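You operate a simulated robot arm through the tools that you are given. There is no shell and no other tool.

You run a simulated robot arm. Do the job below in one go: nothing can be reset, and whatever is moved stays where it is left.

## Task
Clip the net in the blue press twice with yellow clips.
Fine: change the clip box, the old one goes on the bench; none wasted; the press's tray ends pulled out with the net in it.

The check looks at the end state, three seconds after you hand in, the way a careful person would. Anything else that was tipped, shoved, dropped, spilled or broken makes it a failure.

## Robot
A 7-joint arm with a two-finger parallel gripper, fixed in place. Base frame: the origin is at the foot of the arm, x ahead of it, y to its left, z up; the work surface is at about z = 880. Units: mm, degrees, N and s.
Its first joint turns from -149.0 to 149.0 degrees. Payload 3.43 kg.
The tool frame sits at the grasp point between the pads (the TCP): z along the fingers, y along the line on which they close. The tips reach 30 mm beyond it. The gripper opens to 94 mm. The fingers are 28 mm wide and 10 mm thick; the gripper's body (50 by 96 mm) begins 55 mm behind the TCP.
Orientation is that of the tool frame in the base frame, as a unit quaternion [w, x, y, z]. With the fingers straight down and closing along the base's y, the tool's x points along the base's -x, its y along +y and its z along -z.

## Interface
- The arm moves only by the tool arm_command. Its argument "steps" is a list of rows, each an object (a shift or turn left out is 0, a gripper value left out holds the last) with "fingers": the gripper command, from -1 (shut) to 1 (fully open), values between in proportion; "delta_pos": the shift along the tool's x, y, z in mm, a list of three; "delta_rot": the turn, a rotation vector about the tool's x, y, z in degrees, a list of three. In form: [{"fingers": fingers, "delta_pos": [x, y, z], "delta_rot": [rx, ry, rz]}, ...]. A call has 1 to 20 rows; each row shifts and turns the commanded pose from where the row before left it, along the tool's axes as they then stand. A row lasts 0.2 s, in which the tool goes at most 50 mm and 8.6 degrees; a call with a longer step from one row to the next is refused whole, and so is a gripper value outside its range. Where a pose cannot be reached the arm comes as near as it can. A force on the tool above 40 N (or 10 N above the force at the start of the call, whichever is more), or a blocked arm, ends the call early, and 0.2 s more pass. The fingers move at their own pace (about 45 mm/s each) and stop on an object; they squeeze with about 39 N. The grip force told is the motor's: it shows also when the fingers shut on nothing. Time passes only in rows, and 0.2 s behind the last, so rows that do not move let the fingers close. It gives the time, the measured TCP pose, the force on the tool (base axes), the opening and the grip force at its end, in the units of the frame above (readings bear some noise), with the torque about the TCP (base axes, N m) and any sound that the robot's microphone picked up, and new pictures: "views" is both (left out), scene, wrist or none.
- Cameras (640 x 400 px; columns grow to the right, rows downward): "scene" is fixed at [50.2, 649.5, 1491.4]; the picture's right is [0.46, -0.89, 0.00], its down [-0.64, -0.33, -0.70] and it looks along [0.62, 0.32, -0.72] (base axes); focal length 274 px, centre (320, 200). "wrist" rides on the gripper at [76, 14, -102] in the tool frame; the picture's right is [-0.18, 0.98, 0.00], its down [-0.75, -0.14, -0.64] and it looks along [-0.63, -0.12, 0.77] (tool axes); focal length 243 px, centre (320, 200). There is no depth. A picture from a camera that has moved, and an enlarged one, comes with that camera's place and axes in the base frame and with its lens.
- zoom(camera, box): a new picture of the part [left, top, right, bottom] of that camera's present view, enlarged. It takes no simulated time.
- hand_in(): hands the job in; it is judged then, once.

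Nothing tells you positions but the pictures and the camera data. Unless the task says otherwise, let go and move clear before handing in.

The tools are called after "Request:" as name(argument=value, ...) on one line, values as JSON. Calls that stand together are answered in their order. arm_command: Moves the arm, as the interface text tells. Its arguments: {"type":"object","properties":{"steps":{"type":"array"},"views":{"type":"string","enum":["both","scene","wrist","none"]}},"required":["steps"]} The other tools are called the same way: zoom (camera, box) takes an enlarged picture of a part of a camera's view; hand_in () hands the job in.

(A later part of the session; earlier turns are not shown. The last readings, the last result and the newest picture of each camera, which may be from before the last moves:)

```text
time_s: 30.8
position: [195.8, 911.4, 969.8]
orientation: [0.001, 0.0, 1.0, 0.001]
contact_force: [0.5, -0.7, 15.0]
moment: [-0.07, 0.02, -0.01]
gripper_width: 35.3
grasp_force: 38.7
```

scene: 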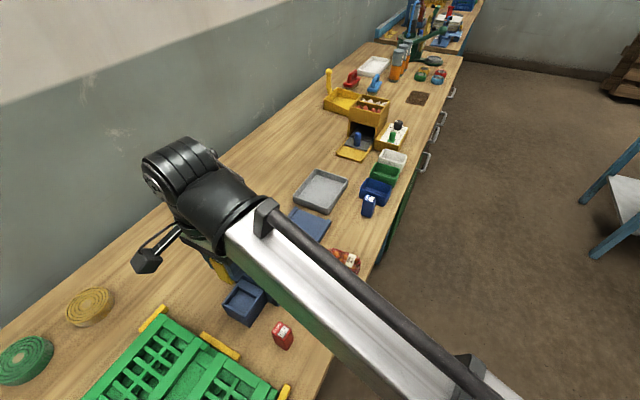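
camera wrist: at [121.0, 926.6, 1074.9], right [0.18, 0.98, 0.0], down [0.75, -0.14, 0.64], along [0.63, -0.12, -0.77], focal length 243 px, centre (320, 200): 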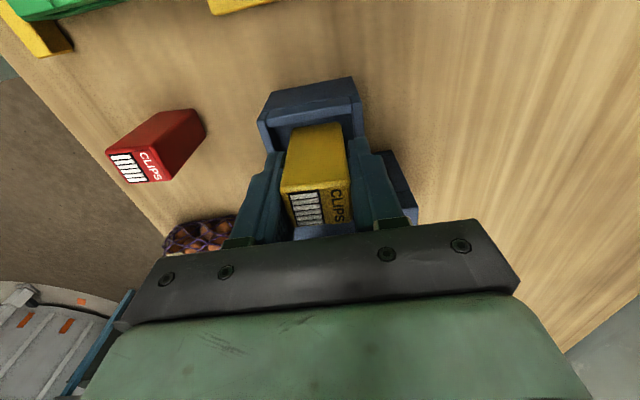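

The box sits on the holder floor (15 N at TCP z 969.8, the same height as the red one). I'll release and lift away, then check.

Request:
arm_command(steps=[{"delta_pos": [0, 0, -0.7], "fingers": 0.0}, {"fingers": 0.0}, {"fingers": 1}, {"fingers": 1}, {"fingers": 1}, {"delta_pos": [0, 0, -15]}, {"delta_pos": [0, 0, -35]}, {"delta_pos": [0, 0, -40]}, {"delta_pos": [0, 0, -20]}, {}])

Request:
zoom(camera="wrist", box=[250, 35, 410, 150])

Request:
zoom(camera="wrist", box=[250, 120, 410, 240])

```text
time_s: 33.0
position: [197.6, 912.3, 1080.4]
orientation: [0.0, 0.0, 1.0, -0.001]
contact_force: [0.7, 0.4, -0.6]
moment: [0.01, 0.01, 0.0]
gripper_width: 93.8
grasp_force: 0.1
camera wrist: at [122.3, 927.3, 1182.5], right [0.18, 0.98, 0.0], down [0.75, -0.14, 0.64], along [0.63, -0.12, -0.77], focal length 243 px, centre (320, 200)
```

scene: 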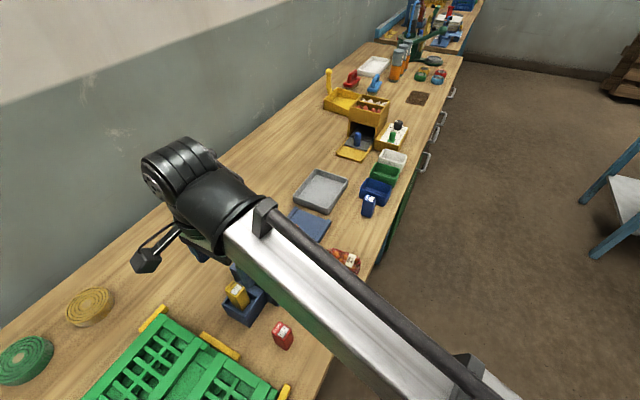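
wrist: 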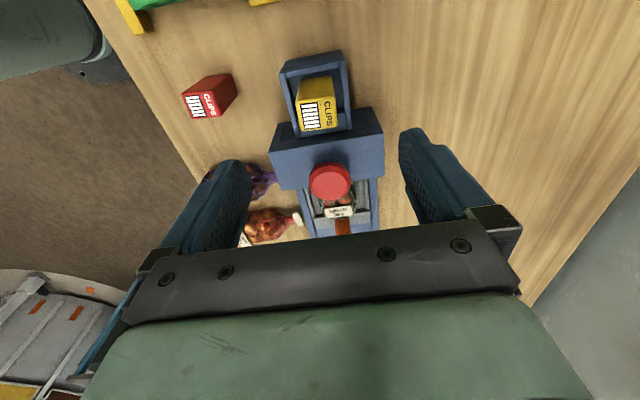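

```text
3.48 times, centred on (330, 92) of wrist
camera zoom: at [122.3, 927.3, 1182.5], right [0.18, 0.98, 0.0], down [0.75, -0.14, 0.64], along [0.63, -0.12, -0.77], focal length 844 px, centre (285, 574)
```

zoom: 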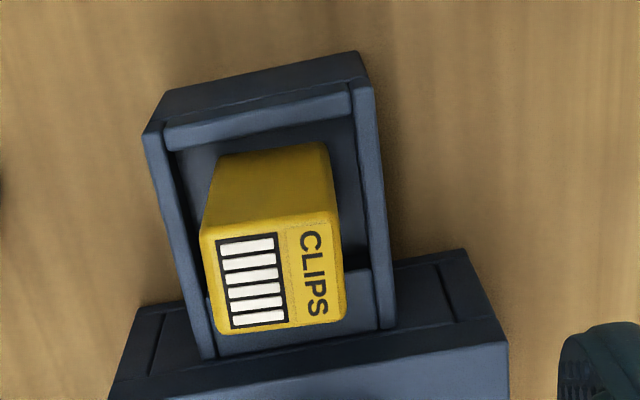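

```text
3.33 times, centred on (330, 180) of wrist
camera zoom: at [122.3, 927.3, 1182.5], right [0.18, 0.98, 0.0], down [0.75, -0.14, 0.64], along [0.63, -0.12, -0.77], focal length 809 px, centre (287, 267)
```

zoom: 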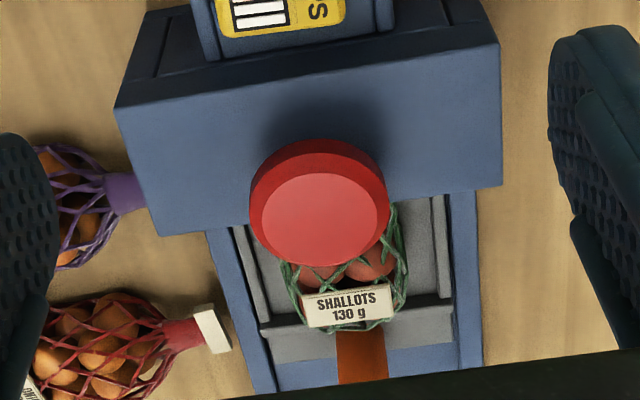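

The yellow box stands in the recess. Next I need to see how far the tray is out, so I'll move above the tray at a safe height and turn the gripper so the camera looks from the other side.

Request:
arm_command(steps=[{"delta_pos": [0, 0, -40]}, {"delta_pos": [-34, -10, -4]}, {"delta_pos": [-34, -10, -4]}, {"delta_pos": [-34, -10, -4]}, {"delta_pos": [-34, -10, -4]}, {"delta_pos": [-34, -10, -4]}, {"delta_pos": [-34, -10, -4]}, {"delta_rot": [0, 0, -7.5]}, {"delta_rot": [0, 0, -7.5]}, {"delta_rot": [0, 0, -7.5]}, {"delta_rot": [0, 0, -7.5]}, {"delta_rot": [0, 0, -7.5]}, {"delta_rot": [0, 0, -7.5]}, {"delta_rot": [0, 0, -7.5]}, {"delta_rot": [0, 0, -7.5]}, {"delta_rot": [0, 0, -7.5]}, {"delta_rot": [0, 0, -7.5]}, {"delta_rot": [0, 0, -7.5]}, {"delta_rot": [0, 0, -7.5]}, {}])

```text
time_s: 37.2
position: [399.7, 853.4, 1143.4]
orientation: [0.001, 0.708, -0.707, 0.0]
contact_force: [0.4, 0.5, 0.0]
moment: [-0.01, 0.0, 0.0]
gripper_width: 94.0
grasp_force: 0.1
camera wrist: at [387.1, 776.6, 1246.5], right [-0.98, 0.18, 0.0], down [0.14, 0.75, 0.64], along [0.12, 0.63, -0.77], focal length 243 px, centre (320, 200)
```

scene: 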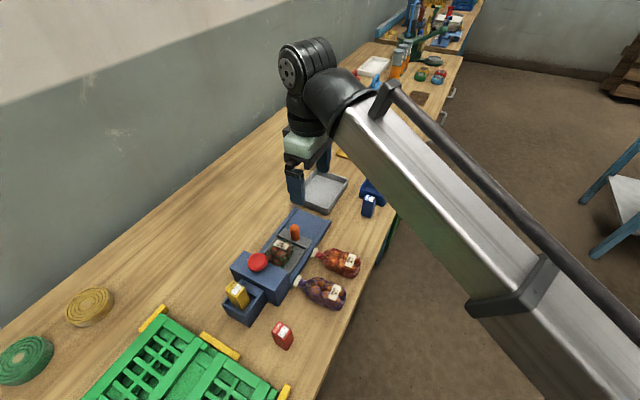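
wrist: 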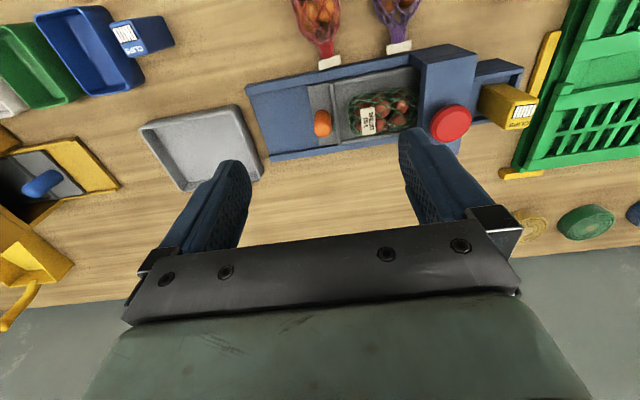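

Request:
zoom(camera="wrist", box=[235, 40, 545, 190])

Request:
zoom(camera="scene", box=[215, 200, 345, 335])

```text
2.06 times, centred on (390, 115) of wrist
camera zoom: at [387.1, 776.6, 1246.5], right [-0.98, 0.18, 0.0], down [0.14, 0.75, 0.64], along [0.12, 0.63, -0.77], focal length 501 px, centre (176, 376)
```

zoom: 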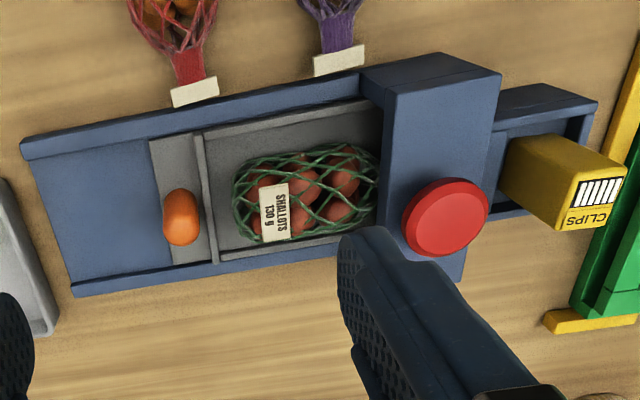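

```text
2.96 times, centred on (280, 268) of scene
camera zoom: at [50.2, 649.5, 1491.4], right [0.46, -0.89, 0.0], down [-0.64, -0.33, -0.7], along [0.62, 0.32, -0.72], focal length 813 px, centre (438, 0)
```

zoom: 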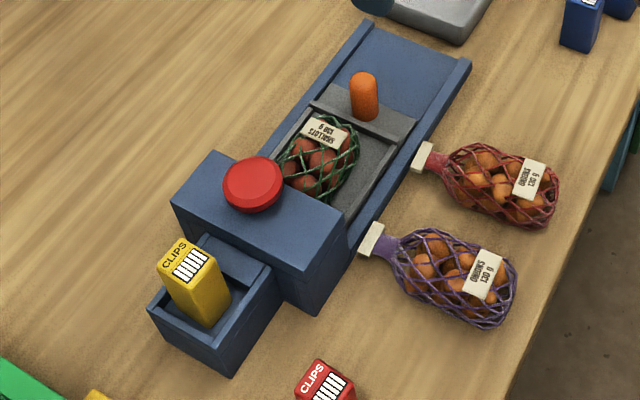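

The tray's knob is near (402, 901) with top about z 955, at the limit of the straight-down reach, so I'll tilt the fingers outward (toward +y) and close across x. I'll tilt 25° here at height and then come down to hover over the knob.

Request:
arm_command(steps=[{"delta_rot": [0, -6.25, 0]}, {"delta_rot": [0, -6.25, 0]}, {"delta_rot": [0, -6.25, 0]}, {"delta_rot": [0, -6.25, 0]}, {"delta_pos": [1.4, -0.5, 27.8]}, {"delta_pos": [1.4, -0.5, 27.8]}, {"delta_pos": [1.4, -0.5, 27.8]}, {"delta_pos": [1.4, -0.5, 27.8]}, {}])

```text
time_s: 39.2
position: [400.5, 893.8, 1039.3]
orientation: [-0.153, 0.691, -0.69, -0.153]
contact_force: [-0.1, -0.2, 0.0]
moment: [-0.01, -0.06, 0.02]
gripper_width: 94.1
grasp_force: 0.1
camera wrist: at [387.7, 782.0, 1101.5], right [-0.98, 0.17, 0.08], down [0.14, 0.41, 0.9], along [0.12, 0.9, -0.43], focal length 243 px, centre (320, 200)
```

scene: 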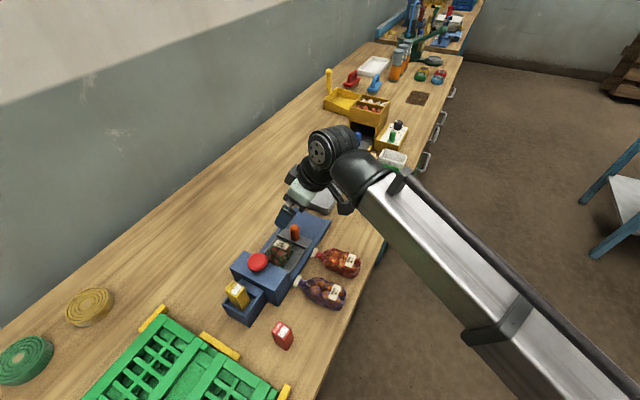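
wrist: 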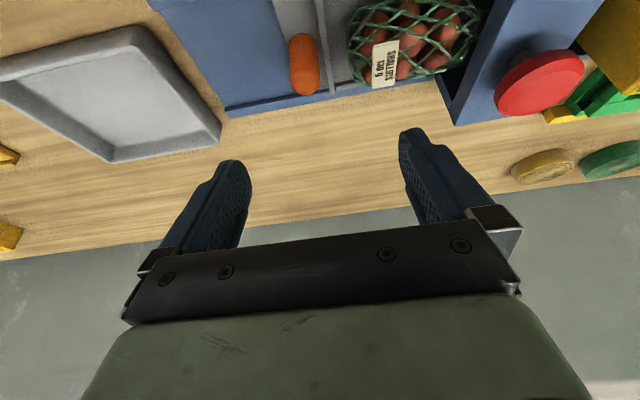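

Request:
zoom(camera="wrist", box=[220, 0, 480, 130])

```text
2.46 times, centred on (350, 65) of wrist
camera zoom: at [387.7, 782.0, 1101.5], right [-0.98, 0.17, 0.08], down [0.14, 0.41, 0.9], along [0.12, 0.9, -0.43], focal length 597 px, centre (246, 532)
```

zoom: 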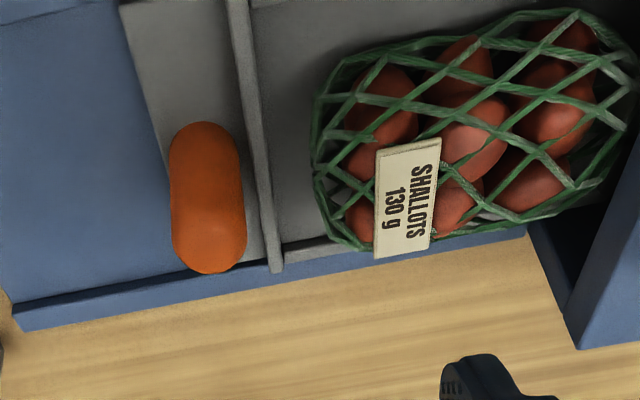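

Knob axis comes out at about (406, 900), 23 mm thick, with the tray wall at x ≈ 389 and net starting at x ≈ 373. I'll set a 36 mm opening and come to a low hover to check the alignment.

Request:
arm_command(steps=[{"fingers": -0.23}, {"fingers": -0.23, "delta_pos": [5.2, -1.3, 16]}, {"delta_pos": [5.2, -1.3, 16]}, {"delta_pos": [5.2, -1.3, 16]}, {}, {}])

Request:
zoom(camera="wrist", box=[220, 30, 440, 240])

Request:
zoom(camera="scene", box=[240, 190, 370, 300])

```text
time_s: 40.6
position: [405.4, 898.8, 990.5]
orientation: [0.153, -0.69, 0.691, 0.153]
contact_force: [-0.8, 0.1, 0.0]
moment: [0.01, 0.0, 0.0]
gripper_width: 36.2
grasp_force: 0.1
camera wrist: at [392.4, 787.5, 1051.9], right [-0.98, 0.17, 0.08], down [0.14, 0.41, 0.9], along [0.12, 0.9, -0.43], focal length 243 px, centre (320, 200)
```

scene: 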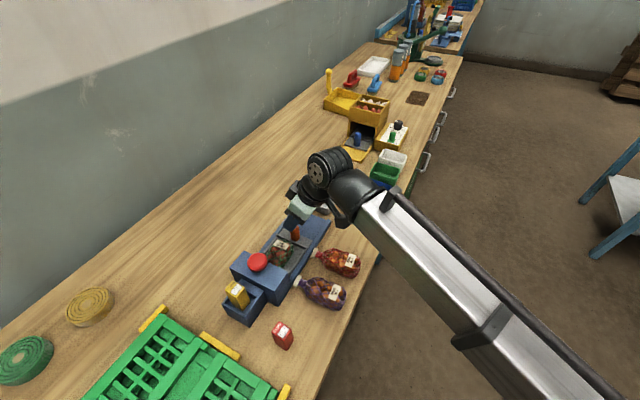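
wrist: 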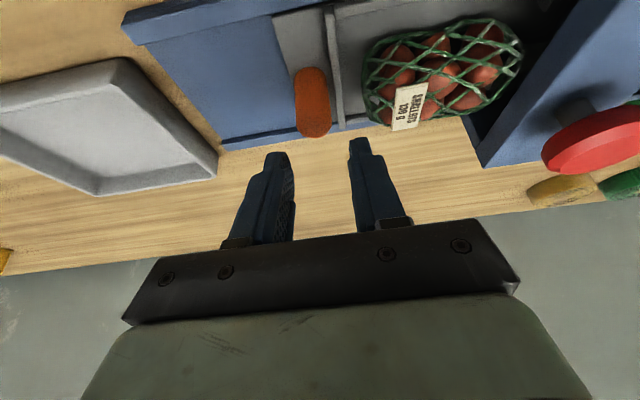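

```text
1.90 times, centred on (330, 135) of wrist
camera zoom: at [392.4, 787.5, 1051.9], right [-0.98, 0.17, 0.08], down [0.14, 0.41, 0.9], along [0.12, 0.9, -0.43], focal length 462 px, centre (301, 324)
```

zoom: 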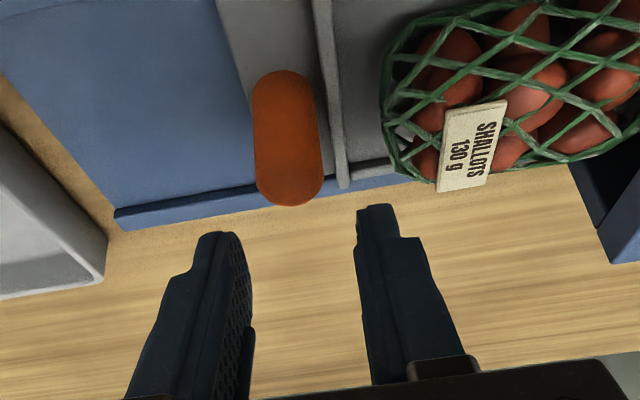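

```text
3.64 times, centred on (305, 245) of scene
camera zoom: at [50.2, 649.5, 1491.4], right [0.46, -0.89, 0.0], down [-0.64, -0.33, -0.7], along [0.62, 0.32, -0.72], focal length 998 px, centre (374, 36)
```

zoom: 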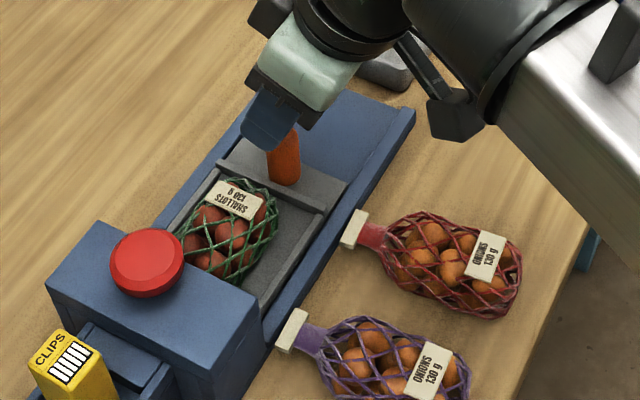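

The knob lies between the fingers' planes within about 1 mm. I'll go straight down 33 mm and look before closing.

Request:
arm_command(steps=[{"delta_pos": [4.9, 0.7, 10.5]}, {"delta_pos": [4.9, 0, 10.5]}, {"delta_pos": [4.2, 0, 9]}, {}])

Request:
zoom(camera="wrist", box=[220, 60, 440, 240])

Request:
zoom(camera="scene", box=[240, 190, 370, 300])

```text
time_s: 41.6
position: [405.8, 899.3, 957.8]
orientation: [0.153, -0.69, 0.691, 0.153]
contact_force: [0.4, 0.0, -0.5]
moment: [-0.03, -0.03, 0.01]
gripper_width: 36.2
grasp_force: 0.1
camera wrist: at [392.3, 787.5, 1019.0], right [-0.98, 0.17, 0.08], down [0.14, 0.41, 0.9], along [0.12, 0.9, -0.43], focal length 243 px, centre (320, 200)
```

scene: 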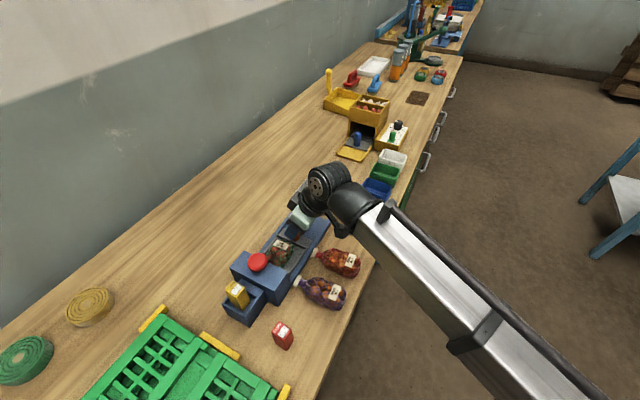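
wrist: 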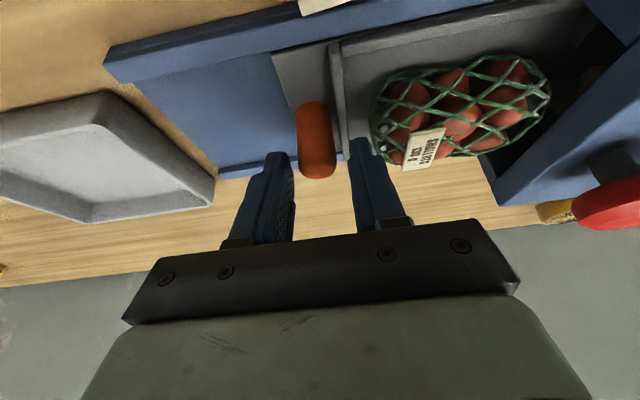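

```text
2.22 times, centred on (330, 150) of wrist
camera zoom: at [392.3, 787.5, 1019.0], right [-0.98, 0.17, 0.08], down [0.14, 0.41, 0.9], along [0.12, 0.9, -0.43], focal length 539 px, centre (298, 311)
```

zoom: 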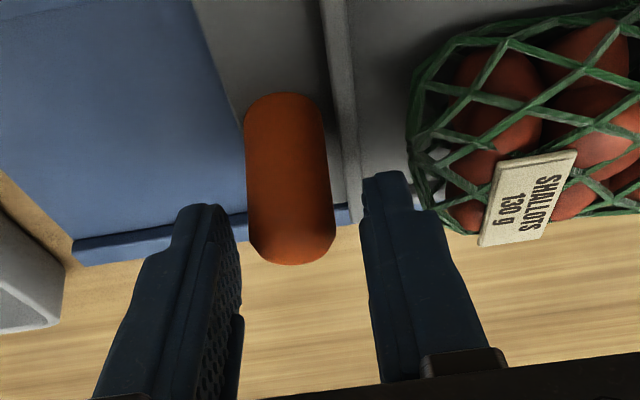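

```text
3.64 times, centred on (305, 245) of scene
camera zoom: at [50.2, 649.5, 1491.4], right [0.46, -0.89, 0.0], down [-0.64, -0.33, -0.7], along [0.62, 0.32, -0.72], focal length 998 px, centre (374, 36)
```

zoom: 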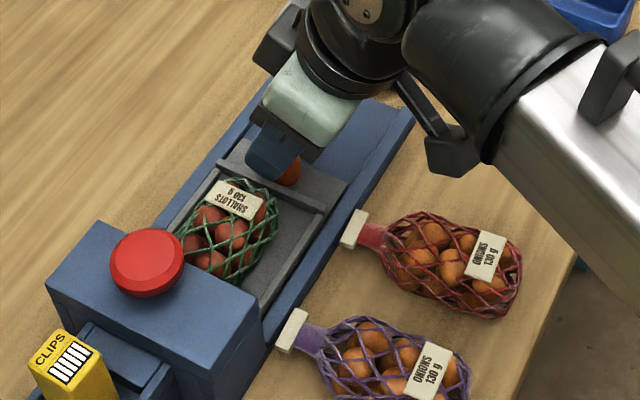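

The knob is between the fingers with clear space to the net. I'll close on it.

Request:
arm_command(steps=[{"fingers": -1}, {"fingers": -1}, {"fingers": -1}])

Request:
zoom(camera="wrist", box=[220, 60, 440, 240])

```text
time_s: 42.4
position: [406.1, 899.0, 957.6]
orientation: [0.154, -0.69, 0.691, 0.152]
contact_force: [12.3, 0.5, -0.2]
moment: [0.08, -0.04, -0.14]
gripper_width: 23.5
grasp_force: 45.2
camera wrist: at [393.5, 787.6, 1018.9], right [-0.98, 0.17, 0.08], down [0.14, 0.41, 0.9], along [0.12, 0.9, -0.43], focal length 243 px, centre (320, 200)
```

scene: 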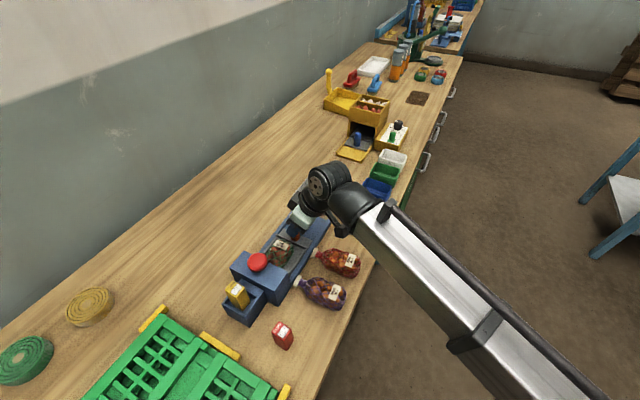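
wrist: 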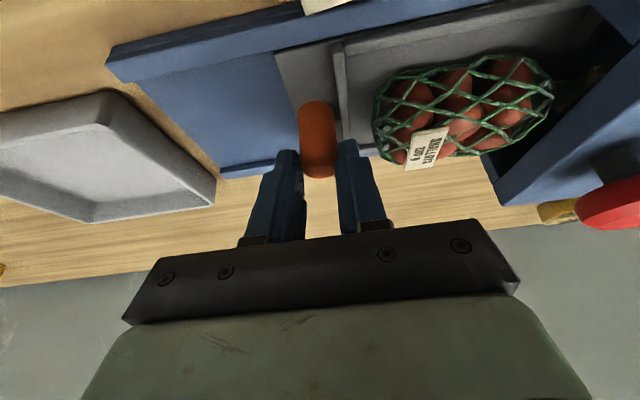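

```text
2.22 times, centred on (330, 150) of wrist
camera zoom: at [393.5, 787.6, 1018.9], right [-0.98, 0.17, 0.08], down [0.14, 0.41, 0.9], along [0.12, 0.9, -0.43], focal length 539 px, centre (298, 311)
```

zoom: 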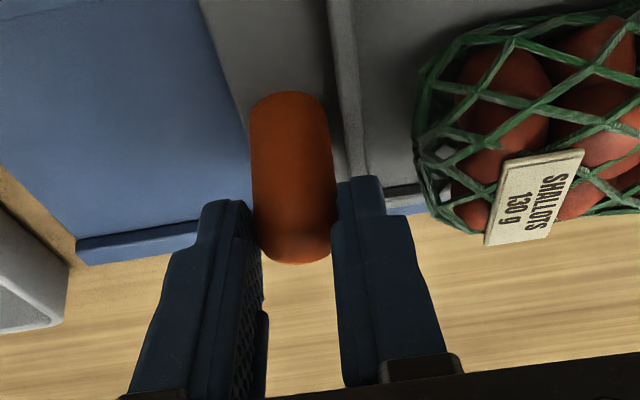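

Request:
zoom(camera="wrist", box=[440, 0, 640, 140])

Request:
arm_command(steps=[{"fingers": -1, "delta_pos": [0, 1.5, 0]}, {"delta_pos": [0, 1.5, 0]}, {}], views="none")

```text
2.86 times, centred on (540, 70) of wrist
camera zoom: at [393.5, 787.6, 1018.9], right [-0.98, 0.17, 0.08], down [0.14, 0.41, 0.9], along [0.12, 0.9, -0.43], focal length 693 px, centre (-309, 571)
```

zoom: 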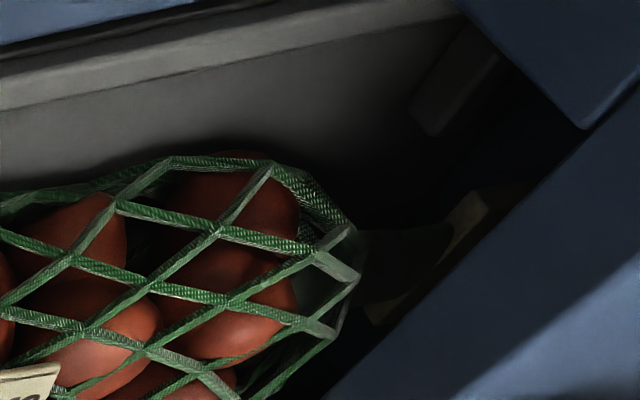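

```text
time_s: 43.2
position: [406.9, 900.1, 958.1]
orientation: [0.155, -0.689, 0.692, 0.151]
contact_force: [36.1, -5.5, 3.3]
moment: [0.98, -0.42, -0.48]
gripper_width: 23.5
grasp_force: 45.3
```

The net's neck reaches through the tray's notch under the head, and pushing in met a hard stop (36 N, no motion), so the tray is fully in. I'll relieve the push, release the knob and rise.

Request:
arm_command(steps=[{"delta_pos": [0, -2, 0]}, {"delta_pos": [0, -2, 0]}, {}], views="none")

```text
time_s: 44.0
position: [407.4, 899.0, 958.7]
orientation: [-0.153, 0.691, -0.69, -0.151]
contact_force: [23.8, -4.8, 5.6]
moment: [-0.45, -0.39, -0.23]
gripper_width: 23.1
grasp_force: 44.6
```

Request:
arm_command(steps=[{"delta_pos": [0, -1, 0]}, {}], views="none")

```text
time_s: 44.6
position: [407.2, 900.0, 958.2]
orientation: [-0.152, 0.691, -0.69, -0.152]
contact_force: [14.8, -7.5, 8.1]
moment: [-1.34, -0.2, -0.1]
gripper_width: 23.1
grasp_force: 45.4
```

Request:
arm_command(steps=[{"delta_pos": [0, -1, 0]}, {}], views="none")

```text
time_s: 45.2
position: [407.0, 899.8, 957.5]
orientation: [-0.152, 0.691, -0.69, -0.154]
contact_force: [3.1, -10.0, 7.5]
moment: [-0.76, -0.42, 0.01]
gripper_width: 23.4
grasp_force: 45.0
```

Sideways force is nearly zero now. I'll open to 38 mm and rise straight up.

Request:
arm_command(steps=[{"fingers": -0.2}, {"fingers": -0.2}, {"fingers": -0.2}, {"delta_pos": [-5.1, 0, -10.9]}, {"delta_pos": [-8.4, 0, -18]}, {"delta_pos": [-8.4, 0, -18]}, {"delta_pos": [-14.8, 0, -31.7]}, {"delta_pos": [-14.8, 0, -31.7]}, {}])

Request:
zoom(camera="scene", box=[210, 190, 370, 330])

```text
time_s: 47.2
position: [405.3, 901.9, 1080.1]
orientation: [0.153, -0.69, 0.691, 0.153]
contact_force: [-0.2, 0.0, 0.2]
moment: [-0.04, 0.03, 0.01]
gripper_width: 37.7
grasp_force: 0.1
camera wrist: at [392.7, 789.9, 1141.5], right [-0.98, 0.17, 0.08], down [0.14, 0.41, 0.9], along [0.12, 0.9, -0.43], focal length 243 px, centre (320, 200)
```

scene: 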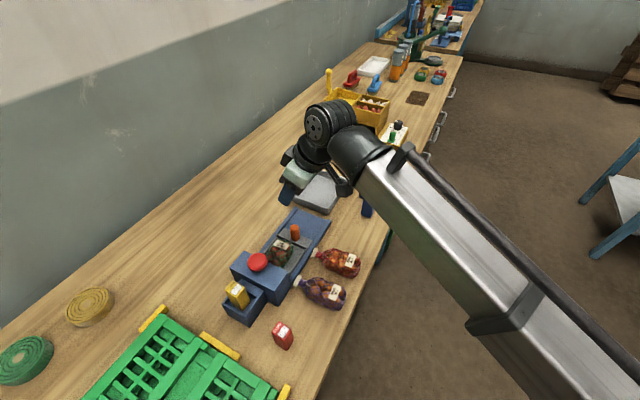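
wrist: 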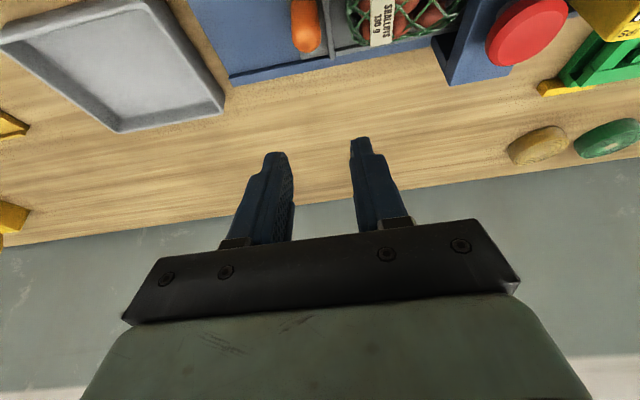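

```text
2.86 times, centred on (290, 260) of scene
camera zoom: at [50.2, 649.5, 1491.4], right [0.46, -0.89, 0.0], down [-0.64, -0.33, -0.7], along [0.62, 0.32, -0.72], focal length 784 px, centre (406, 29)
```

zoom: 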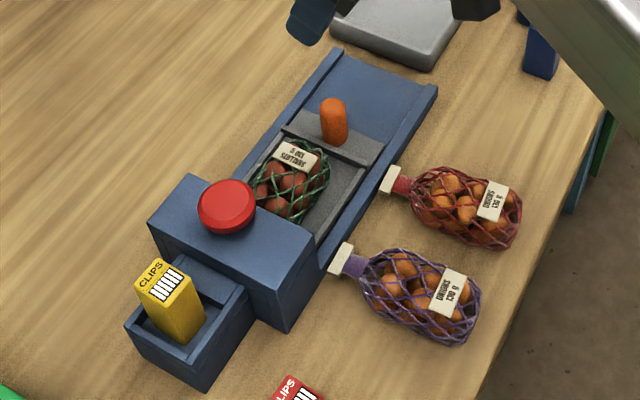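

Tray and net are unchanged and ready. Now I straighten the tool, close the fingers and move above the red button at about (268, 912).

Request:
arm_command(steps=[{"fingers": -1, "delta_rot": [0, 6.25, 0]}, {"delta_rot": [0, 6.25, 0]}, {"delta_rot": [0, 6.25, 0]}, {"delta_rot": [0, 6.25, 0]}, {"delta_pos": [-2, 28, 0]}, {"delta_pos": [-2, 28, 0]}, {"delta_pos": [-2, 28, 0]}, {"delta_pos": [-2, 28, 0]}, {"delta_pos": [-2, 27.8, 0]}, {}])

Request:
zoom(camera="wrist", box=[220, 40, 440, 240])

```text
time_s: 49.4
position: [268.0, 910.2, 1078.2]
orientation: [0.0, 0.707, -0.707, 0.001]
contact_force: [0.1, -0.2, 0.4]
moment: [0.03, 0.0, 0.0]
gripper_width: 0.0
grasp_force: 33.0
camera wrist: at [255.4, 834.6, 1181.2], right [-0.98, 0.18, 0.0], down [0.14, 0.75, 0.64], along [0.12, 0.63, -0.77], focal length 243 px, centre (320, 200)
```

scene: 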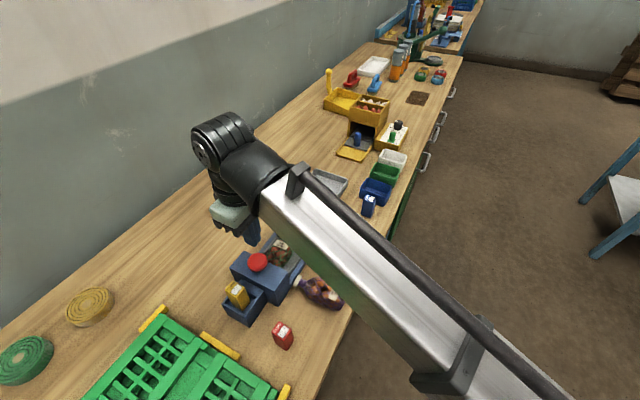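
wrist: 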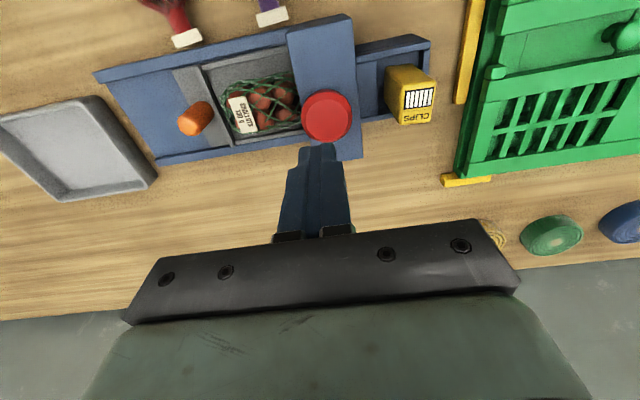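

```text
2.00 times, centred on (330, 140) of wrist
camera zoom: at [255.4, 834.6, 1181.2], right [-0.98, 0.18, 0.0], down [0.14, 0.75, 0.64], along [0.12, 0.63, -0.77], focal length 485 px, centre (300, 320)
```

zoom: 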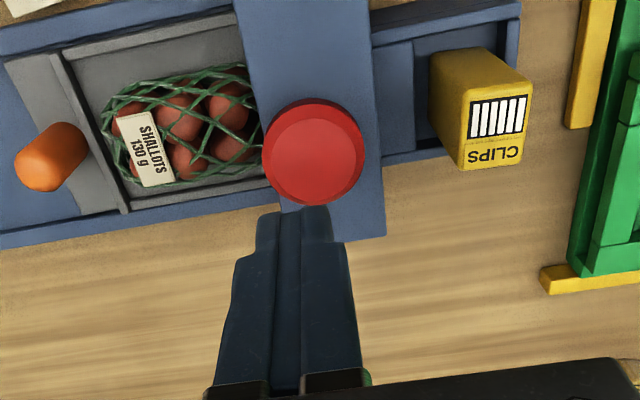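

Button centre is at about (265, 910). I'll shift a few mm and descend to just above it, then press in small steps listening for the click.

Request:
arm_command(steps=[{"fingers": -1, "delta_pos": [0, 4, 0]}, {"delta_pos": [0, 0, 25]}, {"delta_pos": [0, 0, 20]}, {"delta_pos": [0, 0, 15]}, {}], views="wrist")

Request:
zoom(camera="wrist", box=[220, 90, 440, 240])

Request:
zoom(camera="scene", box=[190, 190, 330, 330])

```text
time_s: 50.6
position: [263.7, 910.1, 1018.4]
orientation: [0.0, 0.708, -0.707, 0.001]
contact_force: [-1.2, 0.8, 2.1]
moment: [0.0, 0.06, 0.0]
gripper_width: 0.0
grasp_force: 32.9
camera wrist: at [251.6, 834.2, 1121.4], right [-0.98, 0.18, 0.0], down [0.14, 0.75, 0.64], along [0.12, 0.63, -0.77], focal length 243 px, centre (320, 200)
```

wrist: 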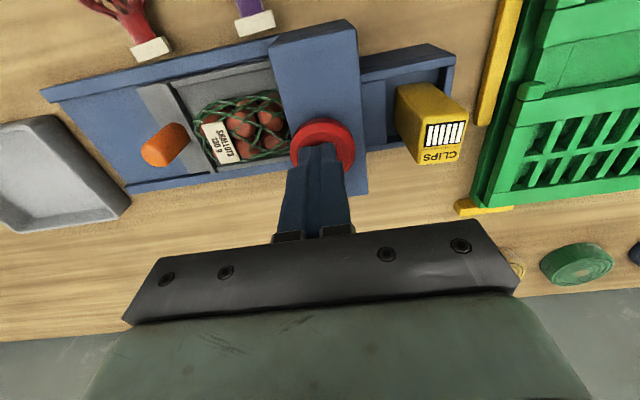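

```text
2.67 times, centred on (330, 165) of wrist
camera zoom: at [251.6, 834.2, 1121.4], right [-0.98, 0.18, 0.0], down [0.14, 0.75, 0.64], along [0.12, 0.63, -0.77], focal length 647 px, centre (293, 293)
```

zoom: 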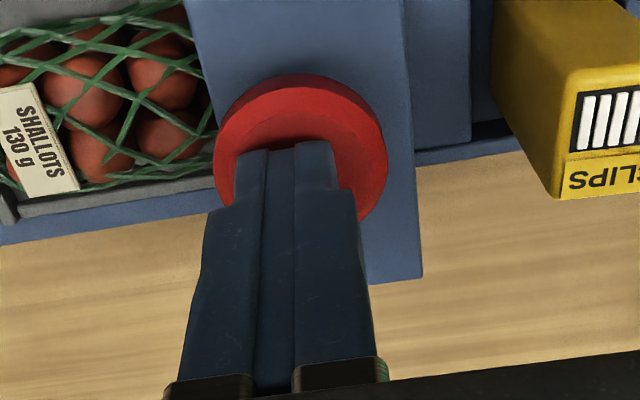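

```text
2.86 times, centred on (260, 260) of scene
camera zoom: at [50.2, 649.5, 1491.4], right [0.46, -0.89, 0.0], down [-0.64, -0.33, -0.7], along [0.62, 0.32, -0.72], focal length 784 px, centre (491, 29)
```

zoom: 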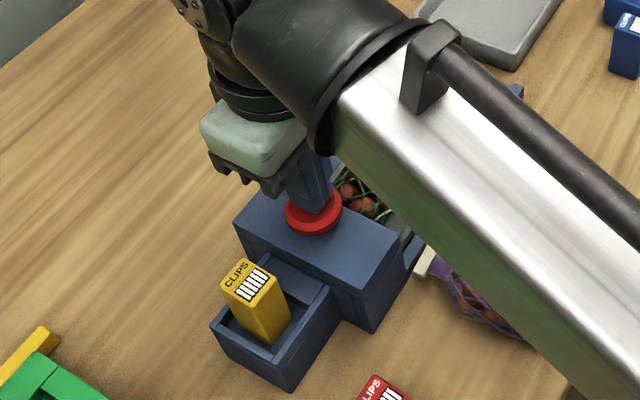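

The fingertips are just touching the button's centre (2 N). I'll press now in small steps.

Request:
arm_command(steps=[{"fingers": -1, "delta_pos": [0, 0, 2]}, {"delta_pos": [0, 0, 2]}, {}], views="none")

```text
time_s: 51.4
position: [266.0, 910.9, 1014.0]
orientation: [0.001, -0.707, 0.707, 0.001]
contact_force: [-1.9, 2.2, 4.2]
moment: [0.02, 0.05, 0.02]
gripper_width: 0.2
grasp_force: 32.5
```

Request:
arm_command(steps=[{"fingers": -1, "delta_pos": [0, 0, 2]}, {"delta_pos": [0, 0, 2]}, {}], views="none")

```text
time_s: 52.2
position: [263.9, 910.0, 1011.4]
orientation: [0.0, 0.707, -0.707, 0.0]
contact_force: [0.7, -0.2, 5.3]
moment: [0.02, -0.01, 0.05]
gripper_width: 0.0
grasp_force: 32.8
```

Request:
arm_command(steps=[{"fingers": -1, "delta_pos": [0, 0, 2]}, {"delta_pos": [0, 0, 2]}, {}], views="none")

```text
time_s: 53.0
position: [264.1, 908.6, 1006.6]
orientation: [0.0, 0.707, -0.707, 0.001]
contact_force: [4.0, -0.9, 7.2]
moment: [-0.12, -0.1, 0.06]
gripper_width: 0.1
grasp_force: 32.9
heard: click
```

A click was heard at about 12 mm of travel. I'll lift off fully and look before pressing a second time.

Request:
arm_command(steps=[{"fingers": -1, "delta_pos": [0, 0, -8]}, {"delta_pos": [0, 0, -12]}, {"delta_pos": [0, 0, -20]}, {}])

Request:
zoom(camera="wrist", box=[180, 60, 380, 190])

Request:
zoom(camera="scene", box=[190, 190, 330, 330])

```text
time_s: 54.0
position: [265.6, 910.2, 1046.8]
orientation: [0.0, 0.707, -0.707, 0.0]
contact_force: [-0.7, 0.5, -1.1]
moment: [0.01, 0.0, -0.01]
gripper_width: 0.0
grasp_force: 33.6
camera wrist: at [251.4, 835.4, 1149.9], right [-0.98, 0.18, 0.0], down [0.14, 0.75, 0.64], along [0.12, 0.63, -0.77], focal length 243 px, centre (320, 200)
```

scene: 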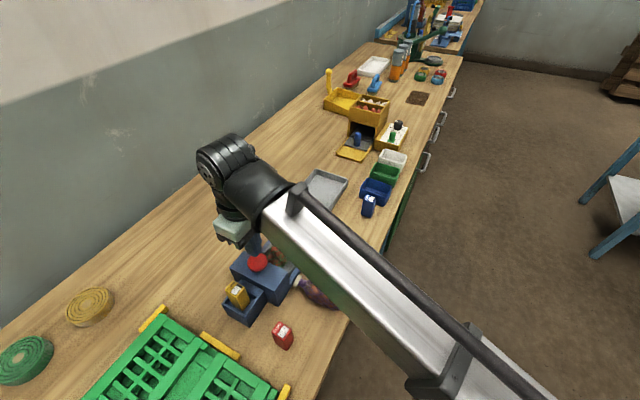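
wrist: 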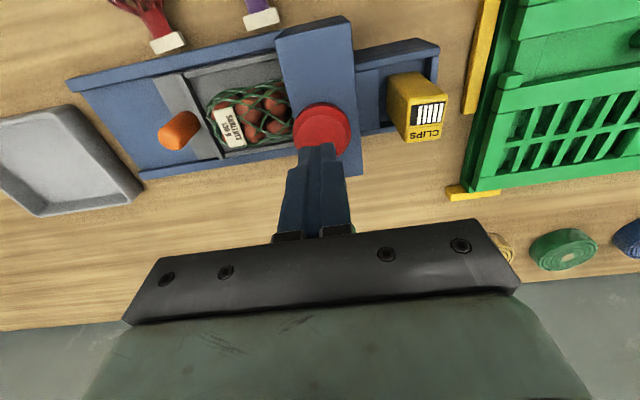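

```text
3.08 times, centred on (280, 125) of wrist
camera zoom: at [251.4, 835.4, 1149.9], right [-0.98, 0.18, 0.0], down [0.14, 0.75, 0.64], along [0.12, 0.63, -0.77], focal length 746 px, centre (443, 431)
```

zoom: 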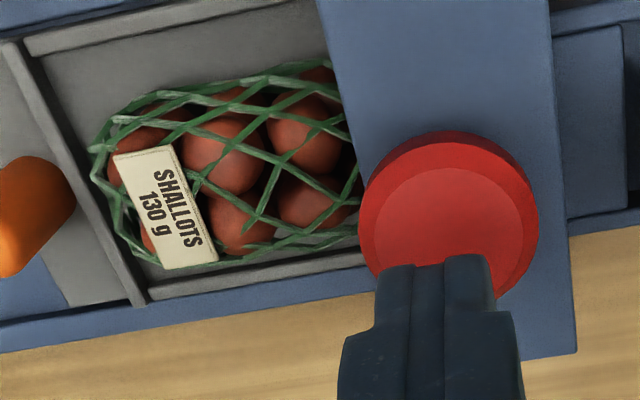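

```text
2.86 times, centred on (260, 260) of scene
camera zoom: at [50.2, 649.5, 1491.4], right [0.46, -0.89, 0.0], down [-0.64, -0.33, -0.7], along [0.62, 0.32, -0.72], focal length 784 px, centre (491, 29)
```

zoom: 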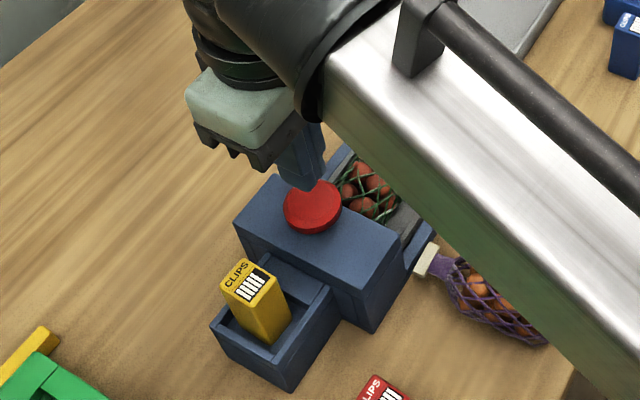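

The button has sprung back up. I'll press the second time the same way, to the same depth.

Request:
arm_command(steps=[{"fingers": -1, "delta_pos": [0, 0, 15]}, {"delta_pos": [0, 0, 12]}, {"delta_pos": [0, 0, 3]}, {"delta_pos": [0, 0, 2]}, {"delta_pos": [0, 0, 2]}, {"delta_pos": [0, 0, 2]}, {}], views="none")

```text
time_s: 55.6
position: [263.8, 911.5, 1012.9]
orientation: [0.0, 0.708, -0.707, 0.001]
contact_force: [2.7, -0.5, 4.7]
moment: [-0.01, -0.05, -0.03]
gripper_width: 0.0
grasp_force: 33.2
```

Request:
arm_command(steps=[{"fingers": -1, "delta_pos": [0, 0, 2]}, {"delta_pos": [0, 0, 2]}, {}], views="none")

```text
time_s: 56.4
position: [264.5, 911.0, 1008.0]
orientation: [-0.001, 0.707, -0.707, -0.001]
contact_force: [-1.0, 2.7, 8.1]
moment: [0.06, 0.04, -0.05]
gripper_width: 0.0
grasp_force: 32.5
heard: click
```

A second click. Now I lift off, go back over the knob and tilt again to pull the tray out.

Request:
arm_command(steps=[{"fingers": -1, "delta_pos": [0, 0, -8]}, {"delta_pos": [0, 0, -14]}, {"delta_pos": [0, 0, -25]}, {"delta_pos": [0, 0, -25]}, {"fingers": -0.23, "delta_pos": [2, -28, 0]}, {"fingers": -0.23, "delta_pos": [2, -28, 0]}, {"fingers": -0.23, "delta_pos": [2, -28, 0]}, {"delta_pos": [2, -28, 0]}, {"delta_pos": [2, -28, 0]}, {"delta_rot": [0, -6.25, 0]}, {"delta_rot": [0, -6.25, 0]}, {"delta_rot": [0, -6.25, 0]}, {"delta_rot": [0, -6.25, 0]}, {}])

Request:
zoom(camera="wrist", box=[220, 0, 480, 130])

```text
time_s: 59.4
position: [404.6, 900.3, 1079.3]
orientation: [-0.154, 0.691, -0.69, -0.154]
contact_force: [-0.6, -1.1, -0.5]
moment: [-0.06, 0.0, 0.01]
gripper_width: 36.2
grasp_force: 0.1
camera wrist: at [391.3, 788.5, 1140.8], right [-0.98, 0.17, 0.08], down [0.14, 0.41, 0.9], along [0.12, 0.9, -0.43], focal length 243 px, centre (320, 200)
```

scene: 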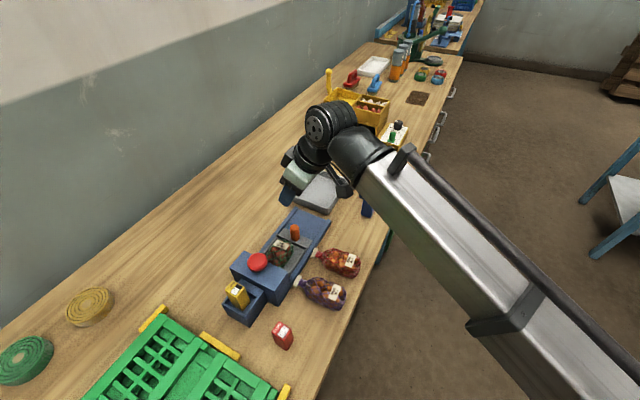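
wrist: 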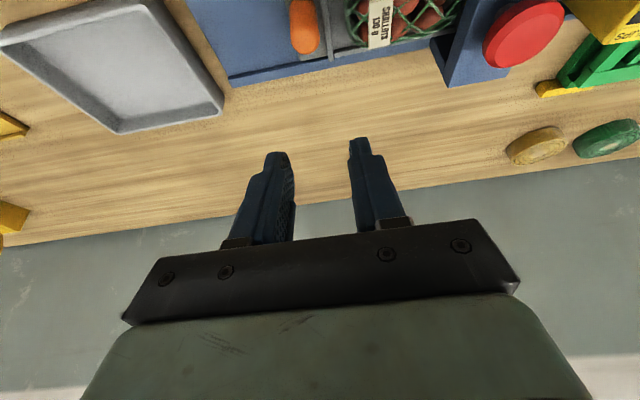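

```text
2.46 times, centred on (350, 65) of wrist
camera zoom: at [391.3, 788.5, 1140.8], right [-0.98, 0.17, 0.08], down [0.14, 0.41, 0.9], along [0.12, 0.9, -0.43], focal length 597 px, centre (246, 532)
```

zoom: 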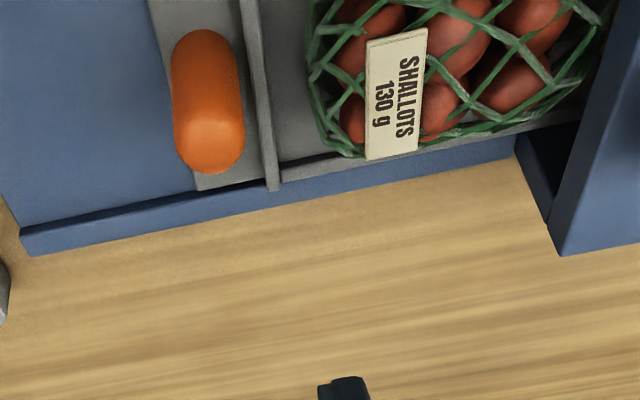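

The knob is where it was. I'll shift 2 mm and go straight down to the same grip height and close.

Request:
arm_command(steps=[{"fingers": -0.23, "delta_pos": [8.75, -0.9, 18.35]}, {"delta_pos": [8.75, -0.9, 18.35]}, {"delta_pos": [8.75, 0, 18.35]}, {"delta_pos": [8.75, 0, 18.35]}, {"delta_pos": [8.75, 0, 18.35]}, {"delta_pos": [4.4, 0, 9.2]}, {"delta_pos": [4.4, 0, 9.2]}, {}], views="wrist")

Request:
zoom(camera="wrist", box=[220, 60, 440, 240])

```text
time_s: 61.2
position: [405.2, 899.2, 957.7]
orientation: [-0.152, 0.691, -0.69, -0.153]
contact_force: [-0.6, -0.2, 0.0]
moment: [-0.02, -0.02, -0.01]
gripper_width: 36.5
grasp_force: 0.1
camera wrist: at [392.5, 787.7, 1019.1], right [-0.98, 0.17, 0.08], down [0.14, 0.41, 0.9], along [0.12, 0.9, -0.43], focal length 243 px, centre (320, 200)
```

wrist: 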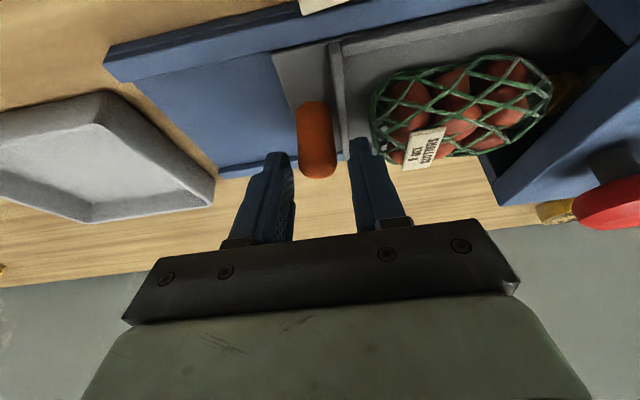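

```text
2.22 times, centred on (330, 150) of wrist
camera zoom: at [392.5, 787.7, 1019.1], right [-0.98, 0.17, 0.08], down [0.14, 0.41, 0.9], along [0.12, 0.9, -0.43], focal length 539 px, centre (298, 311)
```

zoom: 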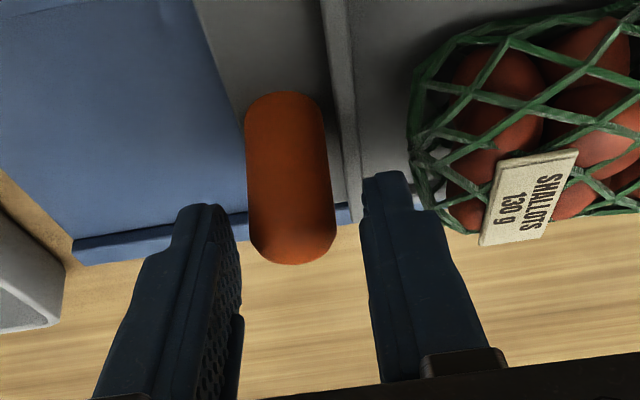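

Something yellow now shows at the net's neck under the head. I'll zoom in on it.

Request:
zoom(camera="wrist", box=[510, 50, 620, 130])

Request:
arm_command(steps=[{"fingers": -1}, {"fingers": -1}, {"fingers": -1}], views="none")

```text
5.00 times, centred on (565, 90) of wrist
camera zoom: at [392.5, 787.7, 1019.1], right [-0.98, 0.17, 0.08], down [0.14, 0.41, 0.9], along [0.12, 0.9, -0.43], focal length 1213 px, centre (-905, 750)
```

zoom: 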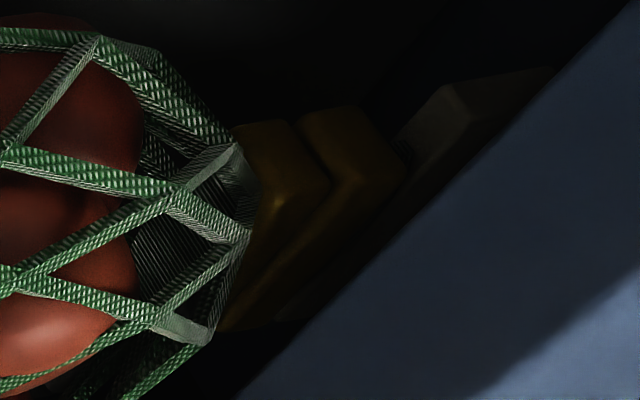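

```text
time_s: 62.0
position: [407.2, 898.4, 958.1]
orientation: [-0.154, 0.691, -0.69, -0.152]
contact_force: [11.0, 1.7, 0.5]
moment: [0.01, 0.03, -0.11]
gripper_width: 23.4
grasp_force: 45.4
```

Two yellow clips are on the neck. The knob is gripped, so I'll pull the tray slowly along +x while watching the force.

Request:
arm_command(steps=[{"fingers": -1, "delta_pos": [0, -2, 0]}, {"delta_pos": [0, -4, 0]}, {"delta_pos": [0, -5, 0]}, {"delta_pos": [0, -5, 0]}, {"delta_pos": [0, -5, 0]}, {}])

Request:
zoom(camera="scene", box=[210, 190, 370, 330])

```text
time_s: 63.4
position: [428.2, 899.6, 957.7]
orientation: [-0.154, 0.69, -0.69, -0.155]
contact_force: [0.3, 4.4, 22.9]
moment: [0.26, 0.34, 0.03]
gripper_width: 23.3
grasp_force: 44.9
camera wrist: at [414.5, 787.5, 1018.7], right [-0.98, 0.17, 0.08], down [0.14, 0.41, 0.9], along [0.12, 0.9, -0.43], focal length 243 px, centre (320, 200)
```

scene: 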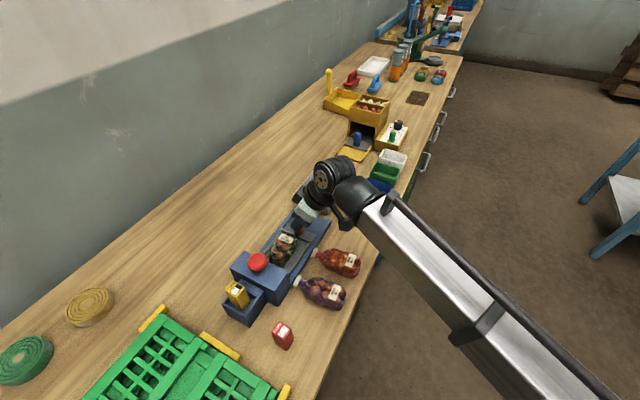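
wrist: 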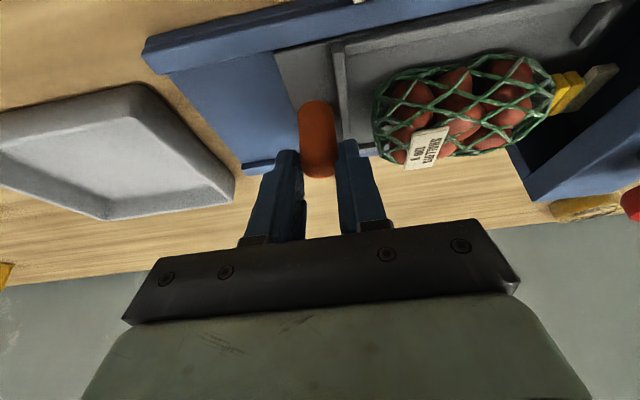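

```text
2.86 times, centred on (290, 260) of scene
camera zoom: at [50.2, 649.5, 1491.4], right [0.46, -0.89, 0.0], down [-0.64, -0.33, -0.7], along [0.62, 0.32, -0.72], focal length 784 px, centre (406, 29)
```

zoom: 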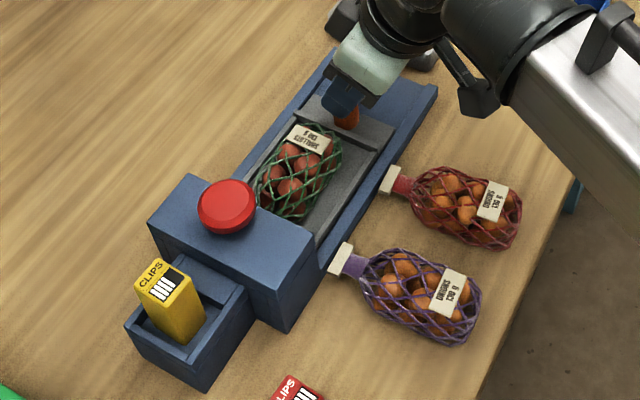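

The tray slides with the net, and the clip box now shows fewer bars. There is some downward load, so I'll raise slightly and continue pulling.

Request:
arm_command(steps=[{"fingers": -1, "delta_pos": [-0.5, 0, -1]}, {"delta_pos": [0, -5, 0]}, {"delta_pos": [0, -5, 0]}, {"delta_pos": [0, -5, 0]}, {"delta_pos": [0, -5, 0]}, {}], views="none")

```text
time_s: 64.8
position: [446.2, 898.5, 957.0]
orientation: [0.153, -0.69, 0.691, 0.153]
contact_force: [0.8, 11.4, 5.7]
moment: [-0.02, 0.26, 0.07]
gripper_width: 23.4
grasp_force: 45.1
```

Request:
arm_command(steps=[{"fingers": -1, "delta_pos": [-0.6, 0, 0.1]}, {"delta_pos": [0, -5, 0]}, {"delta_pos": [0, -5, 0]}, {"delta_pos": [0, -5, 0]}, {"delta_pos": [0, -3, 0]}, {}])

Request:
zoom(camera="scene", box=[210, 190, 370, 330])

```text
time_s: 66.2
position: [466.1, 899.4, 958.2]
orientation: [0.153, -0.69, 0.69, 0.152]
contact_force: [0.4, 6.7, -2.9]
moment: [-0.53, 0.17, 0.13]
gripper_width: 23.3
grasp_force: 45.1
camera wrist: at [452.8, 787.8, 1019.1], right [-0.98, 0.17, 0.08], down [0.14, 0.41, 0.9], along [0.12, 0.9, -0.43], focal length 243 px, centre (320, 200)
```

scene: 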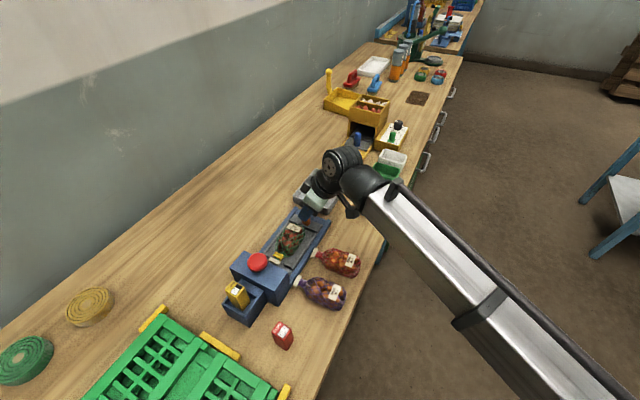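
wrist: 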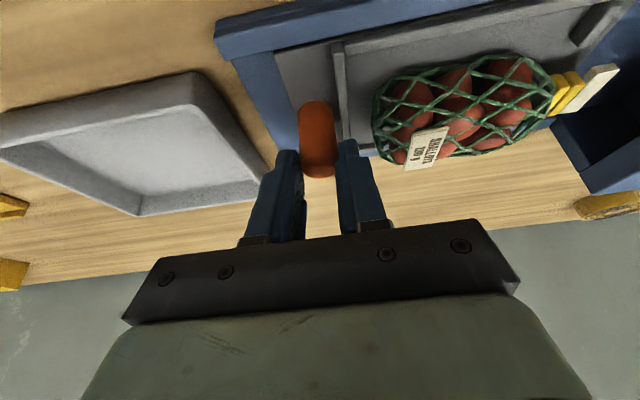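

```text
2.86 times, centred on (290, 260) of scene
camera zoom: at [50.2, 649.5, 1491.4], right [0.46, -0.89, 0.0], down [-0.64, -0.33, -0.7], along [0.62, 0.32, -0.72], focal length 784 px, centre (406, 29)
```

zoom: 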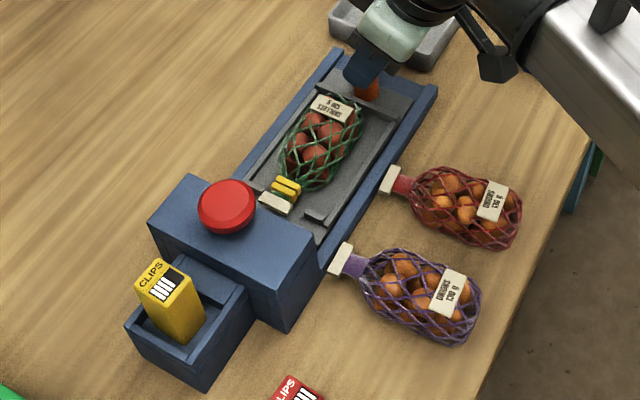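

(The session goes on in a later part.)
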